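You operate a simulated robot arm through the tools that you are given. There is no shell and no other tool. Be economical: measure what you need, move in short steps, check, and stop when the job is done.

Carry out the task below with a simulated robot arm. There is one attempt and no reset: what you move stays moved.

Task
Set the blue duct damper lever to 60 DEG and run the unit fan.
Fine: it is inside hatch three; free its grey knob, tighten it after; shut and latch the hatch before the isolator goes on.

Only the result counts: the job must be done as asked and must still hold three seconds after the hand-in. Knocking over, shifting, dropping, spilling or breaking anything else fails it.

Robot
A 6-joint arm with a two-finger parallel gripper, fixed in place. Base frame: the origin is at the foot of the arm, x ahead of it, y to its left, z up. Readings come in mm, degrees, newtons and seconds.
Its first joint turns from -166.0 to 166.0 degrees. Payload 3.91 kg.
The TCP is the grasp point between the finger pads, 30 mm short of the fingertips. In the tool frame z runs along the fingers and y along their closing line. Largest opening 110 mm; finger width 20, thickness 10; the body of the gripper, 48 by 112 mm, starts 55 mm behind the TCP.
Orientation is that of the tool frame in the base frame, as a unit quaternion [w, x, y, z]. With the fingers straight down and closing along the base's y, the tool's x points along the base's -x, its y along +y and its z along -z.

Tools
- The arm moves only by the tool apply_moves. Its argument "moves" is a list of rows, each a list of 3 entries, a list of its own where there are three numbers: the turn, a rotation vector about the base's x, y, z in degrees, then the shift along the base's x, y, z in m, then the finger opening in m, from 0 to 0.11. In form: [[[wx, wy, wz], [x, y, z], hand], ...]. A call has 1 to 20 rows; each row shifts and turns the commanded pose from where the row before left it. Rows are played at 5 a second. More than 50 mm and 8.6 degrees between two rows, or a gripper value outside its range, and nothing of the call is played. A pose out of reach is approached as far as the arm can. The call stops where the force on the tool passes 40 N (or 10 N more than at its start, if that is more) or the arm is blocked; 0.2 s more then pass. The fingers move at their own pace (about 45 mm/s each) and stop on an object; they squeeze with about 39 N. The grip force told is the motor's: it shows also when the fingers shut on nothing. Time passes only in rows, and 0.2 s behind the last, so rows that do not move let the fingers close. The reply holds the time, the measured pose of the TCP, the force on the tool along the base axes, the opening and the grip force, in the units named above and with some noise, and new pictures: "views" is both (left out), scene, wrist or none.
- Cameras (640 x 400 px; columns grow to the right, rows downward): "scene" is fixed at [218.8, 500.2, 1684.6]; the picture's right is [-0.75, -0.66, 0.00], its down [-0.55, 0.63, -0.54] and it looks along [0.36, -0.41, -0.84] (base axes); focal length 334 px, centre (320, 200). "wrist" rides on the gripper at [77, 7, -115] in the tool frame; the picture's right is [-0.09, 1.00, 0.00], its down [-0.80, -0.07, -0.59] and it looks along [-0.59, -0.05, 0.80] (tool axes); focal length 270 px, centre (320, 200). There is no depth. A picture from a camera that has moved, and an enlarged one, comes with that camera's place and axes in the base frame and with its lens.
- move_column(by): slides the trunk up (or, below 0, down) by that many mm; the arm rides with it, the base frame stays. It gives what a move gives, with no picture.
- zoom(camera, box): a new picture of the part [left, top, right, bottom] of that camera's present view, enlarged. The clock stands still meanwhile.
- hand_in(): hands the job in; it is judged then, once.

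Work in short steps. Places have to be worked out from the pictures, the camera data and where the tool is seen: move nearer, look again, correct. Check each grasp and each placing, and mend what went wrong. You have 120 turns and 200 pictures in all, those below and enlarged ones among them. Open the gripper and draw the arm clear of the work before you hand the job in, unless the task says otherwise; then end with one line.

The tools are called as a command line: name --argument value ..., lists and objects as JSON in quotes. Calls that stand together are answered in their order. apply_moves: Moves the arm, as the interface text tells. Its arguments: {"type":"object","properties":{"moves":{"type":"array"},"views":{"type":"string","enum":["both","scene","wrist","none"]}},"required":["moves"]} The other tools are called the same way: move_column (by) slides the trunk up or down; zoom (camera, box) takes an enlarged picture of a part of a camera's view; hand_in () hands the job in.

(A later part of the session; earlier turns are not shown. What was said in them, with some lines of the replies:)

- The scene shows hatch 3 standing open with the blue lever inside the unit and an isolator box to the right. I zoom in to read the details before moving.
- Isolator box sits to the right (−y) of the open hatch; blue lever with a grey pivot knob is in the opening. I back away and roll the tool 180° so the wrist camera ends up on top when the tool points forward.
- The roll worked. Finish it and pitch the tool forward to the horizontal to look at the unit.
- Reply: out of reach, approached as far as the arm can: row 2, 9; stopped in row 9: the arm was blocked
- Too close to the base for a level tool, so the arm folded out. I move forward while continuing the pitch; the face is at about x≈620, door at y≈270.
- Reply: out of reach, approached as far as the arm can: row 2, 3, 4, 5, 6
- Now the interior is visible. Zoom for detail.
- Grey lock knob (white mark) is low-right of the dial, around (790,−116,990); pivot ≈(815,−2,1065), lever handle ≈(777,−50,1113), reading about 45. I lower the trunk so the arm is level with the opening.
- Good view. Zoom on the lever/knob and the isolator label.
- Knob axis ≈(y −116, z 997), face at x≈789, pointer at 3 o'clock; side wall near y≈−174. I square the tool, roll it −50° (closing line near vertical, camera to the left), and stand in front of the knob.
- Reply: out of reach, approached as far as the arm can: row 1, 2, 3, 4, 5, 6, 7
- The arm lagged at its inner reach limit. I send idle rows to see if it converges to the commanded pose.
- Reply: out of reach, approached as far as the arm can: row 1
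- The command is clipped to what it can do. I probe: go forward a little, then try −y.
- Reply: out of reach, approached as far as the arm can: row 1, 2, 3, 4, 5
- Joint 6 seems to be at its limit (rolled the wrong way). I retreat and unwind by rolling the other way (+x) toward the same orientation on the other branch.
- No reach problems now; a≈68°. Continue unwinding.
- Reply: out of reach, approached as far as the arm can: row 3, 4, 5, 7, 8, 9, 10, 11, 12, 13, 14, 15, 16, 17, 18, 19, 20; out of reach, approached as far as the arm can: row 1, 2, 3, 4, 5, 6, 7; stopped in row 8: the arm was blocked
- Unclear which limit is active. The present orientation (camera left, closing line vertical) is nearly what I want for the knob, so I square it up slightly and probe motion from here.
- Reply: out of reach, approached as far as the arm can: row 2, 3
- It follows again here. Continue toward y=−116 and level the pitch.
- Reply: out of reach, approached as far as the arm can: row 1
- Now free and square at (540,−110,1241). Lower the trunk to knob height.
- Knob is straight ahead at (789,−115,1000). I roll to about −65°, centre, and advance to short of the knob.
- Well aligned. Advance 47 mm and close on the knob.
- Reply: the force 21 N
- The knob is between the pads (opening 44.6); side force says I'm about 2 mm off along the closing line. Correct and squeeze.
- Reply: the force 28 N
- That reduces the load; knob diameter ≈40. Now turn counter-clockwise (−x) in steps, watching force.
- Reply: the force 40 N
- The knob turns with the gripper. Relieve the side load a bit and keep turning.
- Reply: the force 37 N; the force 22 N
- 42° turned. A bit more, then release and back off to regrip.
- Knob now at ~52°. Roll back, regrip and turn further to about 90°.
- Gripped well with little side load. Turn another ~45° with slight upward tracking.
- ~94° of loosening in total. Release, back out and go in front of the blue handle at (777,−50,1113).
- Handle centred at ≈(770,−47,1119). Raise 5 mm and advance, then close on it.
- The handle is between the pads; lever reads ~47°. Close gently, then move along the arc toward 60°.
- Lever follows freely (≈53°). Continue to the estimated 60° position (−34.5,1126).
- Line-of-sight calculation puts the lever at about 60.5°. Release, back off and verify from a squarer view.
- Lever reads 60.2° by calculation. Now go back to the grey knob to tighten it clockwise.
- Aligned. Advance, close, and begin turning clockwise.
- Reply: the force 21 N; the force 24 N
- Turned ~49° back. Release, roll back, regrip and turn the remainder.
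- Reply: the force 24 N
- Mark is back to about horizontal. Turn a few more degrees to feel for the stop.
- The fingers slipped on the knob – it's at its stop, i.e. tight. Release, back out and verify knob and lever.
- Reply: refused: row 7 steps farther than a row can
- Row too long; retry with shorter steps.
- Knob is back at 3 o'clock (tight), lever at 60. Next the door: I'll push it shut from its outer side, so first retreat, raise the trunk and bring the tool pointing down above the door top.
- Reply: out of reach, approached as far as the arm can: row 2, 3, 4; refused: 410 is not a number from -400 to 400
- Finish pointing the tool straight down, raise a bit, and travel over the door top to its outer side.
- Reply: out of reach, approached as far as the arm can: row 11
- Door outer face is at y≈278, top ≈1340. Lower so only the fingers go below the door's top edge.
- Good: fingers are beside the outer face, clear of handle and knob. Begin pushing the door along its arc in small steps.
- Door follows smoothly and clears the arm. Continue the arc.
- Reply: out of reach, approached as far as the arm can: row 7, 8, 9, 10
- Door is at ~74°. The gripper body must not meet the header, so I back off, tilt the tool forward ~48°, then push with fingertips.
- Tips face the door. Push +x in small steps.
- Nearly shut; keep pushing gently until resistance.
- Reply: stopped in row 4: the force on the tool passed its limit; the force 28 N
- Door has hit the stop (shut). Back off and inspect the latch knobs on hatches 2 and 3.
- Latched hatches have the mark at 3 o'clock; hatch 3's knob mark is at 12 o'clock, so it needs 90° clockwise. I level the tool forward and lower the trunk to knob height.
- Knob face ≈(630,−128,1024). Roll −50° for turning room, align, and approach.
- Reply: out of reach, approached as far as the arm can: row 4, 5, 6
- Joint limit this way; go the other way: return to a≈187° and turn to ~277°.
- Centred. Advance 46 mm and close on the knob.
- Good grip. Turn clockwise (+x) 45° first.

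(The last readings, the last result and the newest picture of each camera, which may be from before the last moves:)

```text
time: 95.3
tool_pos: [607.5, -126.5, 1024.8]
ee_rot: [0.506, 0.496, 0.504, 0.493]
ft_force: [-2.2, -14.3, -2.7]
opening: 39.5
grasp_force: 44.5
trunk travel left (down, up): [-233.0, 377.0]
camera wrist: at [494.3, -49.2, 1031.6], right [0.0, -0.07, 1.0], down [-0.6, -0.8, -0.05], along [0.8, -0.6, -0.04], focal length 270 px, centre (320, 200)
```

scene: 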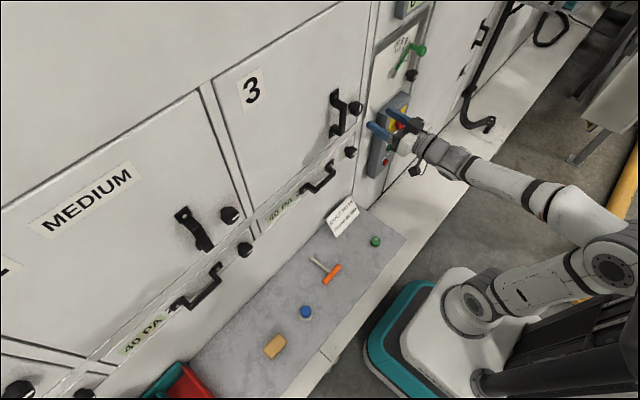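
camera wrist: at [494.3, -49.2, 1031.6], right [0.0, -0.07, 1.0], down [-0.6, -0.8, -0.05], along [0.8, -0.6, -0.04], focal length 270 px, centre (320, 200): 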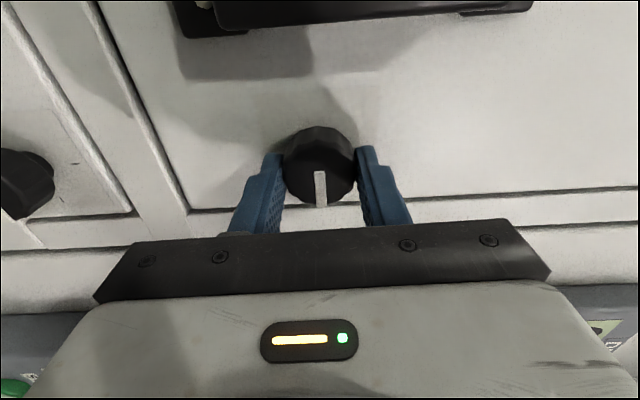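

90° turned, mark at 3 o'clock. A few degrees more to feel the stop, then release and back off.

apply_moves --moves '[[[6, 0, 0], [0, 0, 0], 0.02], [[0, 0, 0], [0, 0, 0], 0.02], [[0, 0, 0], [0, 0, 0], 0.06], [[0, 0, 0], [0, 0, 0], 0.07], [[0, 0, 0], [0, 0, 0], 0.07], [[0, 0, 0], [-0.03, 0, 0], 0.07], [[0, 0, 0], [-0.03, 0, 0], 0.07]]' --views "wrist"

zoom --camera "scene" --box '[190, 0, 430, 210]'

```text
time: 96.9
tool_pos: [547.5, -126.7, 1026.2]
ee_rot: [0.481, 0.521, 0.478, 0.519]
ft_force: [0.2, 0.2, 0.4]
opening: 70.1
grasp_force: 0.1
trunk travel left (down, up): [-233.0, 377.0]
camera wrist: at [434.3, -48.9, 1040.4], right [0.0, -0.17, 0.99], down [-0.6, -0.79, -0.14], along [0.8, -0.59, -0.1], focal length 270 px, centre (320, 200)
```

wrist: 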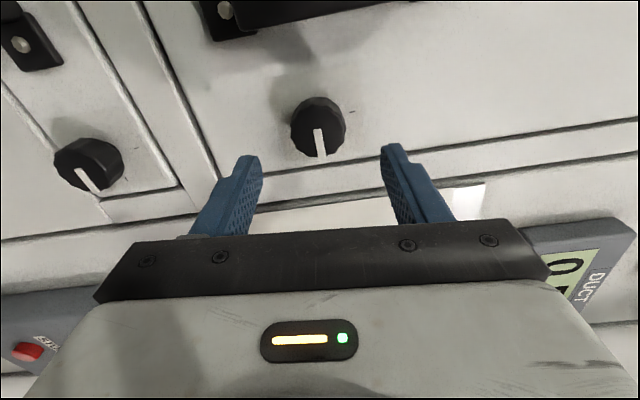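

```text
1.90 times, centred on (310, 105) of scene
camera zoom: at [218.8, 500.2, 1684.6], right [-0.75, -0.66, 0.0], down [-0.55, 0.63, -0.54], along [0.36, -0.41, -0.84], focal length 636 px, centre (339, 381)
```

zoom: 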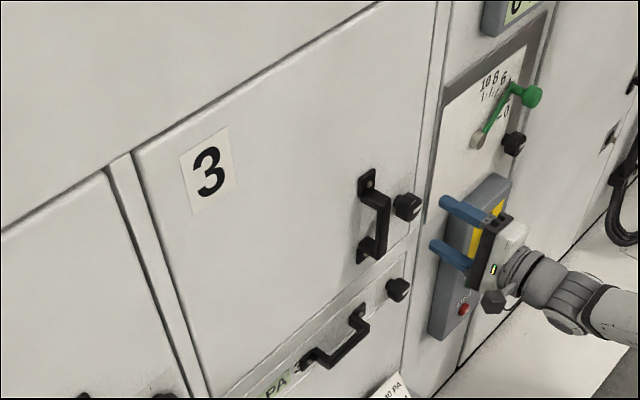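

Hatch 3's mark points to 3 o'clock like the other latched ones, door is flush. Now head for the isolator: back off and lower.

apply_moves --moves '[[[0, 0, 0], [-0.03, -0.02, 0], 0.07], [[0, 0, 0], [0, -0.04, 0], 0.07], [[0, 0, 0], [0, -0.04, 0], 0.07]]' --views "none"

move_column --by -120

apply_moves --moves '[[[0, 0, 0], [0, 0, 0], 0.07]]'

```text
time: 97.7
tool_pos: [517.7, -223.9, 1024.0]
ee_rot: [0.481, 0.521, 0.477, 0.519]
ft_force: [-0.5, -0.1, 0.5]
opening: 69.9
grasp_force: 0.0
trunk travel left (down, up): [-233.0, 377.0]
```

```text
time: 99.2
tool_pos: [518.7, -223.1, 904.8]
ee_rot: [0.481, 0.521, 0.477, 0.519]
ft_force: [-0.7, -0.1, -0.2]
opening: 70.0
grasp_force: 0.2
trunk travel left (down, up): [-113.0, 497.0]
```

```text
time: 99.6
tool_pos: [517.6, -222.8, 905.2]
ee_rot: [0.482, 0.521, 0.477, 0.518]
ft_force: [-0.3, -0.5, -0.6]
opening: 69.8
grasp_force: 0.0
trunk travel left (down, up): [-113.0, 497.0]
camera wrist: at [405.3, -146.9, 918.9], right [0.0, -0.17, 0.99], down [-0.6, -0.79, -0.14], along [0.8, -0.59, -0.1], focal length 270 px, centre (320, 200)
```

scene: 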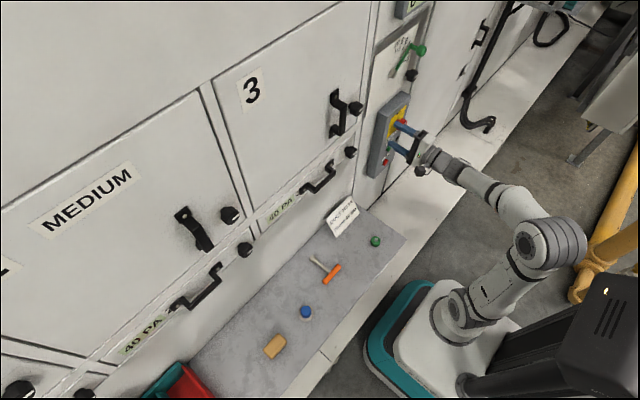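
wrist: 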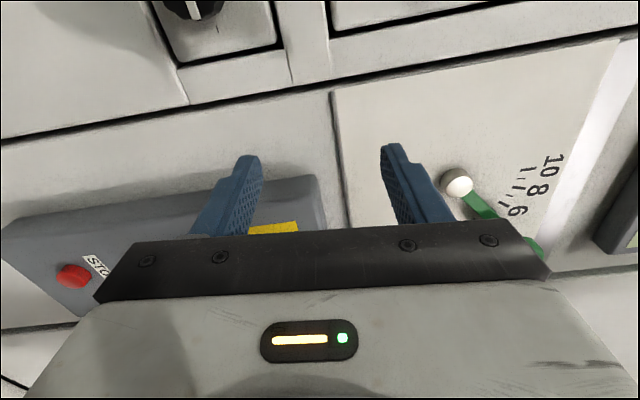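

Isolator knob ≈(577,−350,830), green ≈(606,−361,675), stop ≈(606,−357,585). Move in front of the isolator knob.

move_column --by -70

apply_moves --moves '[[[0, 0, 0], [-0.01, -0.03, 0], 0.07], [[0, 0, 0], [-0.01, -0.03, 0], 0.07], [[0, 0, 0], [0, -0.03, 0], 0.07], [[0, 0, 0], [0, -0.03, 0], 0.07]]'

```text
time: 100.7
tool_pos: [518.6, -223.9, 835.0]
ee_rot: [0.481, 0.521, 0.477, 0.519]
ft_force: [-0.3, 0.5, 0.0]
opening: 69.8
grasp_force: 0.0
trunk travel left (down, up): [-43.0, 567.0]
```

```text
time: 101.7
tool_pos: [498.7, -343.9, 835.2]
ee_rot: [0.481, 0.52, 0.478, 0.519]
ft_force: [-0.3, 0.0, -0.1]
opening: 70.0
grasp_force: 0.0
trunk travel left (down, up): [-43.0, 567.0]
camera wrist: at [385.8, -267.2, 849.2], right [0.0, -0.17, 0.99], down [-0.6, -0.79, -0.14], along [0.8, -0.59, -0.1], focal length 270 px, centre (320, 200)
```

scene: 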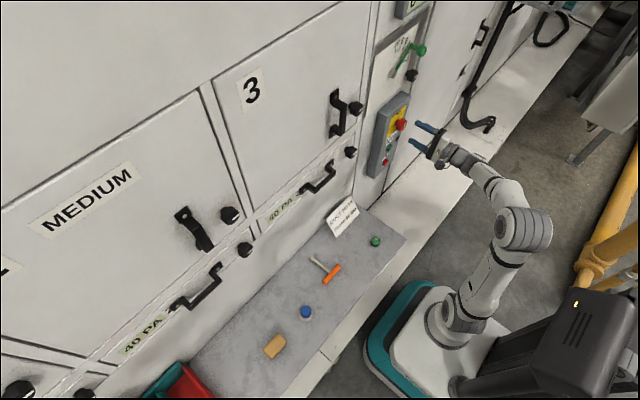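
wrist: 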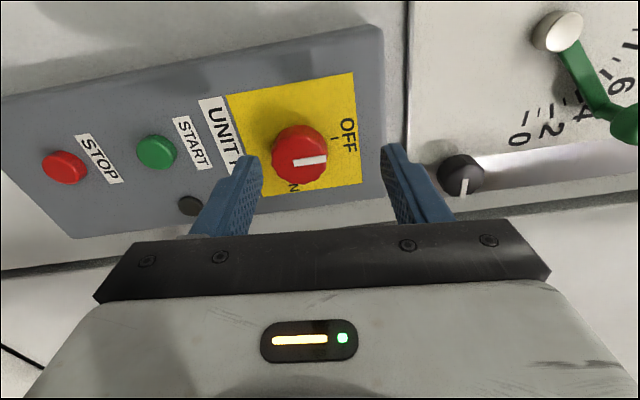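

OFF at 12 o'clock, ON at 3 o'clock; knob ≈(582,−363,817). Align and advance.

apply_moves --moves '[[[0, 0, 0], [0, -0.01, -0.009], 0.07], [[0, 0, 0], [0, -0.009, -0.009], 0.07], [[0, 0, 0], [0.02, 0, 0], 0.07], [[0, 0, 0], [0.02, 0, 0], 0.07]]' --views "wrist"

```text
time: 102.7
tool_pos: [539.7, -362.3, 815.9]
ee_rot: [0.481, 0.52, 0.478, 0.52]
ft_force: [-1.3, 0.0, 0.2]
opening: 70.0
grasp_force: 0.0
trunk travel left (down, up): [-43.0, 567.0]
camera wrist: at [425.7, -285.4, 831.8], right [0.0, -0.17, 0.99], down [-0.6, -0.79, -0.14], along [0.8, -0.59, -0.1], focal length 270 px, centre (320, 200)
```

wrist: 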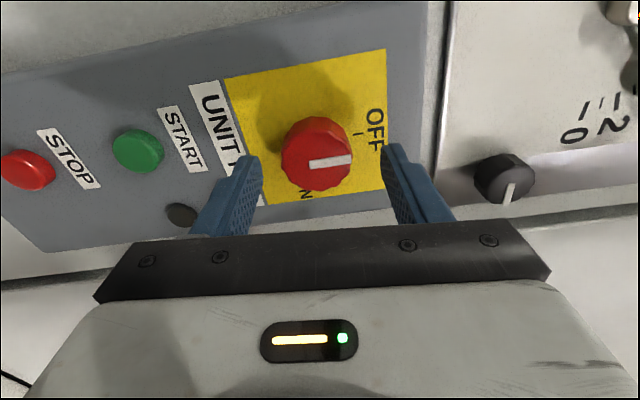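

apply_moves --moves '[[[0, 0, 0], [0.018, -0.002, 0.001], 0.07], [[0, 0, 0], [0.015, -0.002, 0], 0.06], [[0, 0, 0], [0, 0, 0], 0.02], [[0, 0, 0], [0, 0, 0], 0.02], [[0, 0, 0], [0, 0, 0], 0.02]]' --views "wrist"

```text
time: 103.8
tool_pos: [573.3, -366.2, 815.4]
ee_rot: [0.478, 0.523, 0.478, 0.518]
ft_force: [-10.8, 11.7, -28.0]
opening: 43.3
grasp_force: 45.1
trunk travel left (down, up): [-43.0, 567.0]
camera wrist: at [459.9, -289.7, 830.1], right [0.0, -0.17, 0.99], down [-0.6, -0.79, -0.13], along [0.8, -0.59, -0.11], focal length 270 px, centre (320, 200)
```

wrist: 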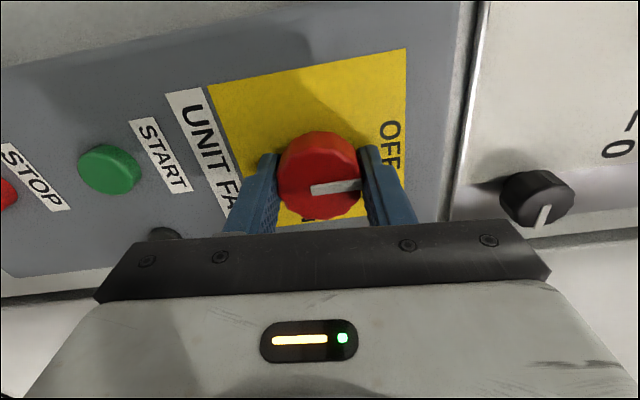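

Gripped; relieve the vertical load (move −z) and check.

apply_moves --moves '[[[0, 0, 0], [0, 0.001, -0.003], 0.02], [[0, 0, 0], [0, 0, 0], 0.02]]' --views "none"

```text
time: 104.5
tool_pos: [574.3, -367.0, 814.5]
ee_rot: [0.482, 0.521, 0.477, 0.519]
ft_force: [-1.7, -0.3, -15.9]
opening: 43.2
grasp_force: 45.2
trunk travel left (down, up): [-43.0, 567.0]
```

Now turn clockwise 45°.

apply_moves --moves '[[[7.5, 0, 0], [0, 0, -0.001], 0.02], [[7.5, 0, 0], [0, 0, 0], 0.02], [[7.5, 0, 0], [0, 0, 0], 0.02], [[7.5, 0, 0], [0, 0, 0], 0.02], [[7.5, 0, 0], [0, 0, 0], 0.02], [[7.5, 0, 0], [0, 0, 0], 0.02]]' --views "wrist"

```text
time: 105.8
tool_pos: [574.3, -365.7, 813.7]
ee_rot: [0.244, 0.665, 0.242, 0.663]
ft_force: [20.1, -5.9, 3.0]
opening: 43.6
grasp_force: 44.8
trunk travel left (down, up): [-43.0, 567.0]
camera wrist: at [459.7, -320.8, 878.9], right [0.0, -0.82, 0.58], down [-0.6, -0.46, -0.66], along [0.8, -0.35, -0.49], focal length 270 px, centre (320, 200)
```

wrist: 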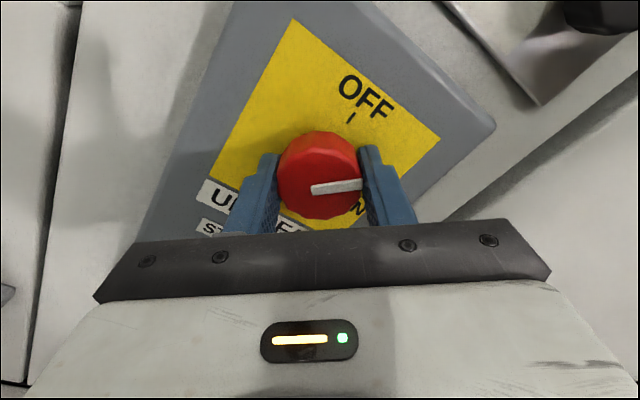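

apply_moves --moves '[[[7.5, 0, 0], [0.001, 0, 0], 0.02], [[7.5, 0, 0], [0.001, 0, 0], 0.02], [[7.5, 0, 0], [0, 0, 0], 0.02], [[7.5, 0, 0], [0, 0, 0], 0.02], [[7.5, 0, 0], [0, 0, 0], 0.02], [[7.5, 0, 0], [0, 0, 0], 0.02]]' --views "wrist"

```text
time: 107.2
tool_pos: [573.1, -365.7, 813.7]
ee_rot: [-0.029, 0.709, -0.03, 0.704]
ft_force: [-13.1, 12.6, -4.5]
opening: 43.2
grasp_force: 45.8
trunk travel left (down, up): [-43.0, 567.0]
camera wrist: at [459.8, -378.1, 892.1], right [0.0, -0.99, -0.17], down [-0.6, 0.14, -0.79], along [0.8, 0.1, -0.59], focal length 270 px, centre (320, 200)
```

wrist: 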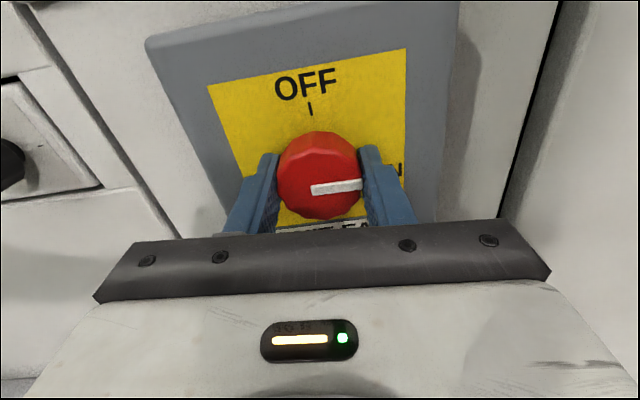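

Mark at 3 o'clock (ON). Release and back off to check.

apply_moves --moves '[[[0, 0, 0], [0, 0, 0], 0.06], [[0, 0, 0], [0, 0, 0], 0.07], [[0, 0, 0], [0, 0, 0], 0.07], [[0, 0, 0], [-0.03, 0, 0], 0.07], [[0, 0, 0], [-0.04, 0, 0], 0.07]]'

```text
time: 108.5
tool_pos: [505.3, -366.2, 813.0]
ee_rot: [-0.028, 0.709, -0.028, 0.705]
ft_force: [-0.7, -0.2, 0.2]
opening: 69.9
grasp_force: 0.1
trunk travel left (down, up): [-43.0, 567.0]
camera wrist: at [392.4, -379.1, 891.0], right [0.0, -0.99, -0.17], down [-0.6, 0.14, -0.79], along [0.8, 0.1, -0.59], focal length 270 px, centre (320, 200)
```

scene: 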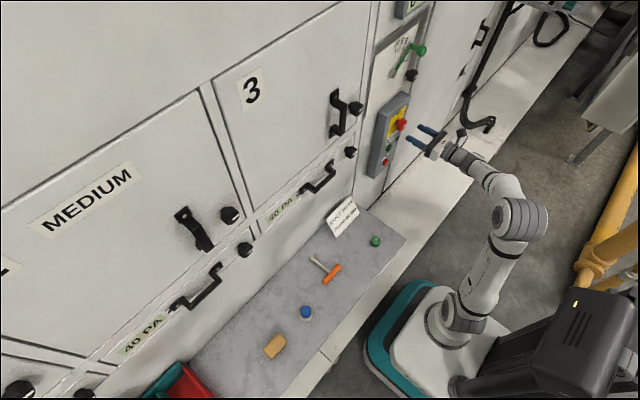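
wrist: 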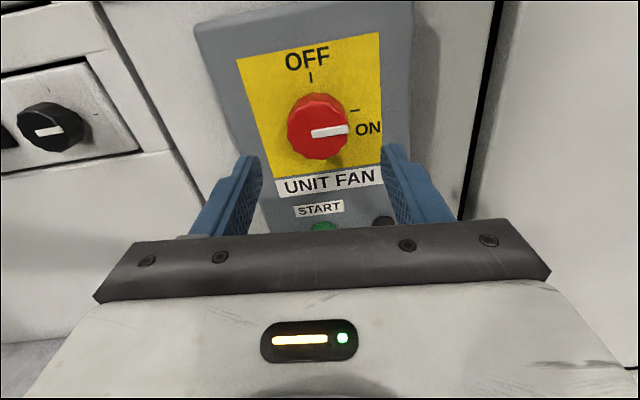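

Isolator is ON. Now close the fingers and go in front of the green START button at about (601,−350,689).

move_column --by -40

apply_moves --moves '[[[3, 0, 0], [0, 0.008, -0.03], 0.0], [[0, 0, 0], [0, 0.008, -0.03], 0.0], [[0, 0, 0], [0.01, 0, -0.022], 0.0], [[0, 0, 0], [0.01, 0, 0], 0.0], [[0, 0, 0], [0, 0, 0], 0.0]]' --views "wrist"

```text
time: 109.3
tool_pos: [505.8, -365.7, 772.5]
ee_rot: [-0.027, 0.709, -0.03, 0.704]
ft_force: [0.1, 0.8, 0.1]
opening: 70.2
grasp_force: 0.2
trunk travel left (down, up): [-3.0, 607.0]
```

```text
time: 110.5
tool_pos: [526.6, -350.6, 690.7]
ee_rot: [-0.045, 0.708, -0.048, 0.703]
ft_force: [1.0, 0.1, -0.3]
opening: 0.2
grasp_force: 36.1
trunk travel left (down, up): [-3.0, 607.0]
camera wrist: at [412.3, -367.1, 767.2], right [0.0, -0.98, -0.22], down [-0.6, 0.18, -0.78], along [0.8, 0.13, -0.58], focal length 270 px, centre (320, 200)
```

wrist: 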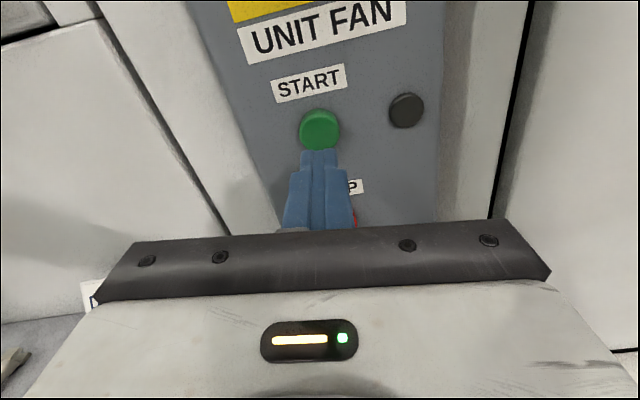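

Aligned (target z≈692). Push forward in small steps; the force limit will stop it.

apply_moves --moves '[[[0, 0, 0], [0.02, 0, 0.001], 0.0], [[0, 0, 0], [0.015, 0, 0], 0.0], [[0, 0, 0], [0.006, 0, 0], 0.0], [[0, 0, 0], [0.005, 0, 0], 0.0], [[0, 0, 0], [0.004, 0, 0], 0.0], [[0, 0, 0], [0.003, 0, 0], 0.0]]' --views "wrist"

```text
time: 111.6
tool_pos: [569.9, -349.6, 691.2]
ee_rot: [-0.046, 0.708, -0.049, 0.703]
ft_force: [-31.5, 9.1, 3.1]
opening: 0.0
grasp_force: 37.3
trunk travel left (down, up): [-3.0, 607.0]
stopped in row 5: the force on the tool passed its limit (the readings are from after the stop); the commanded pose is now the measured one
camera wrist: at [456.6, -366.4, 768.7], right [0.0, -0.98, -0.22], down [-0.6, 0.18, -0.78], along [0.8, 0.13, -0.59], focal length 270 px, centre (320, 200)
```

wrist: 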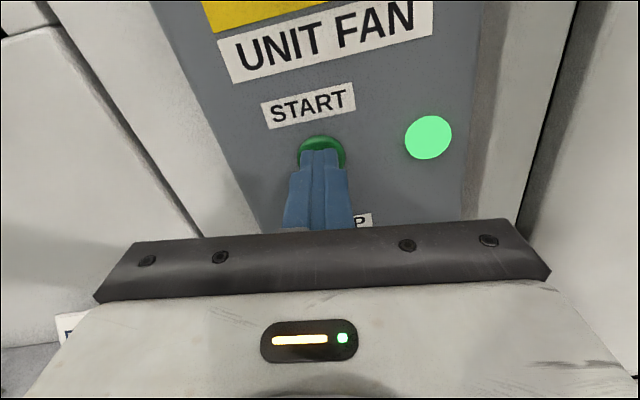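

The run lamp lit green: the fan runs. Back away carefully, open the gripper and check everything.

apply_moves --moves '[[[0, 0, 0], [-0.03, 0, 0], 0.0], [[0, 0, 0], [-0.03, 0, 0.01], 0.0], [[0, 0, 0], [0, -0.02, 0.04], 0.03], [[0, 0, 0], [-0.01, -0.02, 0.04], 0.06], [[0, 0, 0], [-0.01, -0.02, 0.04], 0.08], [[0, 0, 0], [0, 0, 0.02], 0.08]]'

zoom --camera "scene" --box '[300, 60, 440, 190]'

```text
time: 113.0
tool_pos: [491.8, -410.4, 839.3]
ee_rot: [-0.046, 0.709, -0.047, 0.702]
ft_force: [-0.2, 0.8, 0.6]
opening: 80.0
grasp_force: 0.1
trunk travel left (down, up): [-3.0, 607.0]
camera wrist: at [378.2, -428.1, 917.2], right [0.0, -0.98, -0.22], down [-0.6, 0.18, -0.78], along [0.8, 0.13, -0.59], focal length 270 px, centre (320, 200)
```

scene: 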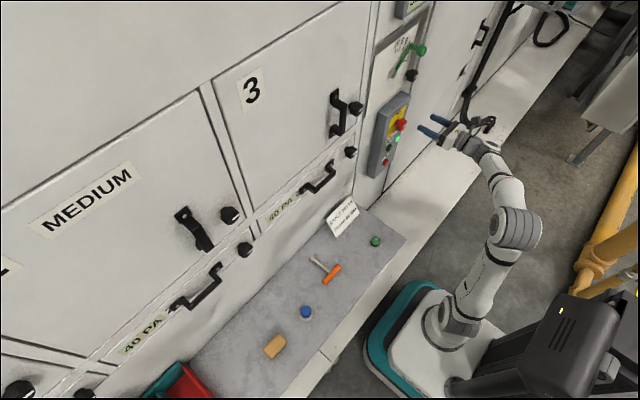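
wrist: 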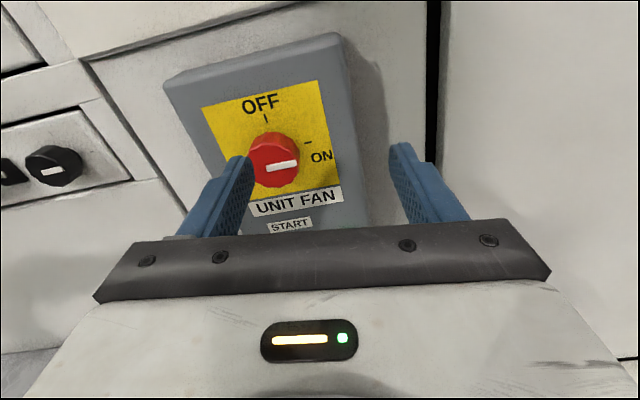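

```text
3.08 times, centred on (370, 125) of scene
camera zoom: at [218.8, 500.2, 1684.6], right [-0.75, -0.66, 0.0], down [-0.55, 0.63, -0.54], along [0.36, -0.41, -0.84], focal length 1028 px, centre (166, 431)
```

zoom: 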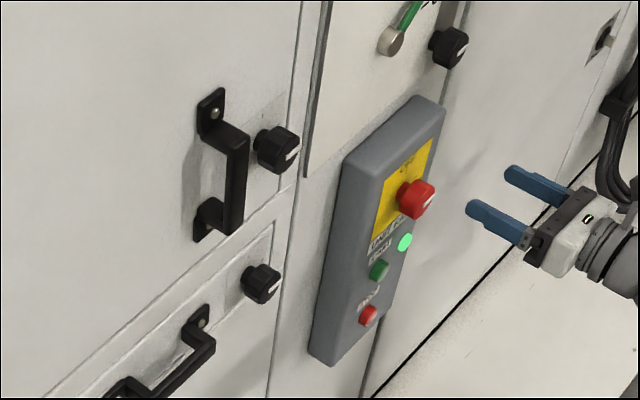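

The run lamp is lit, the isolator is ON, hatch 3 is shut with its latch mark matching the other latched hatches, and the arm is clear with the gripper open. Handing in.

hand_in

```text
The job is handed in.
```

The blue damper lever is at 60 DEG with its grey knob retightened, hatch three is shut and latched, the isolator is ON, and the unit fan is running with its run lamp lit.
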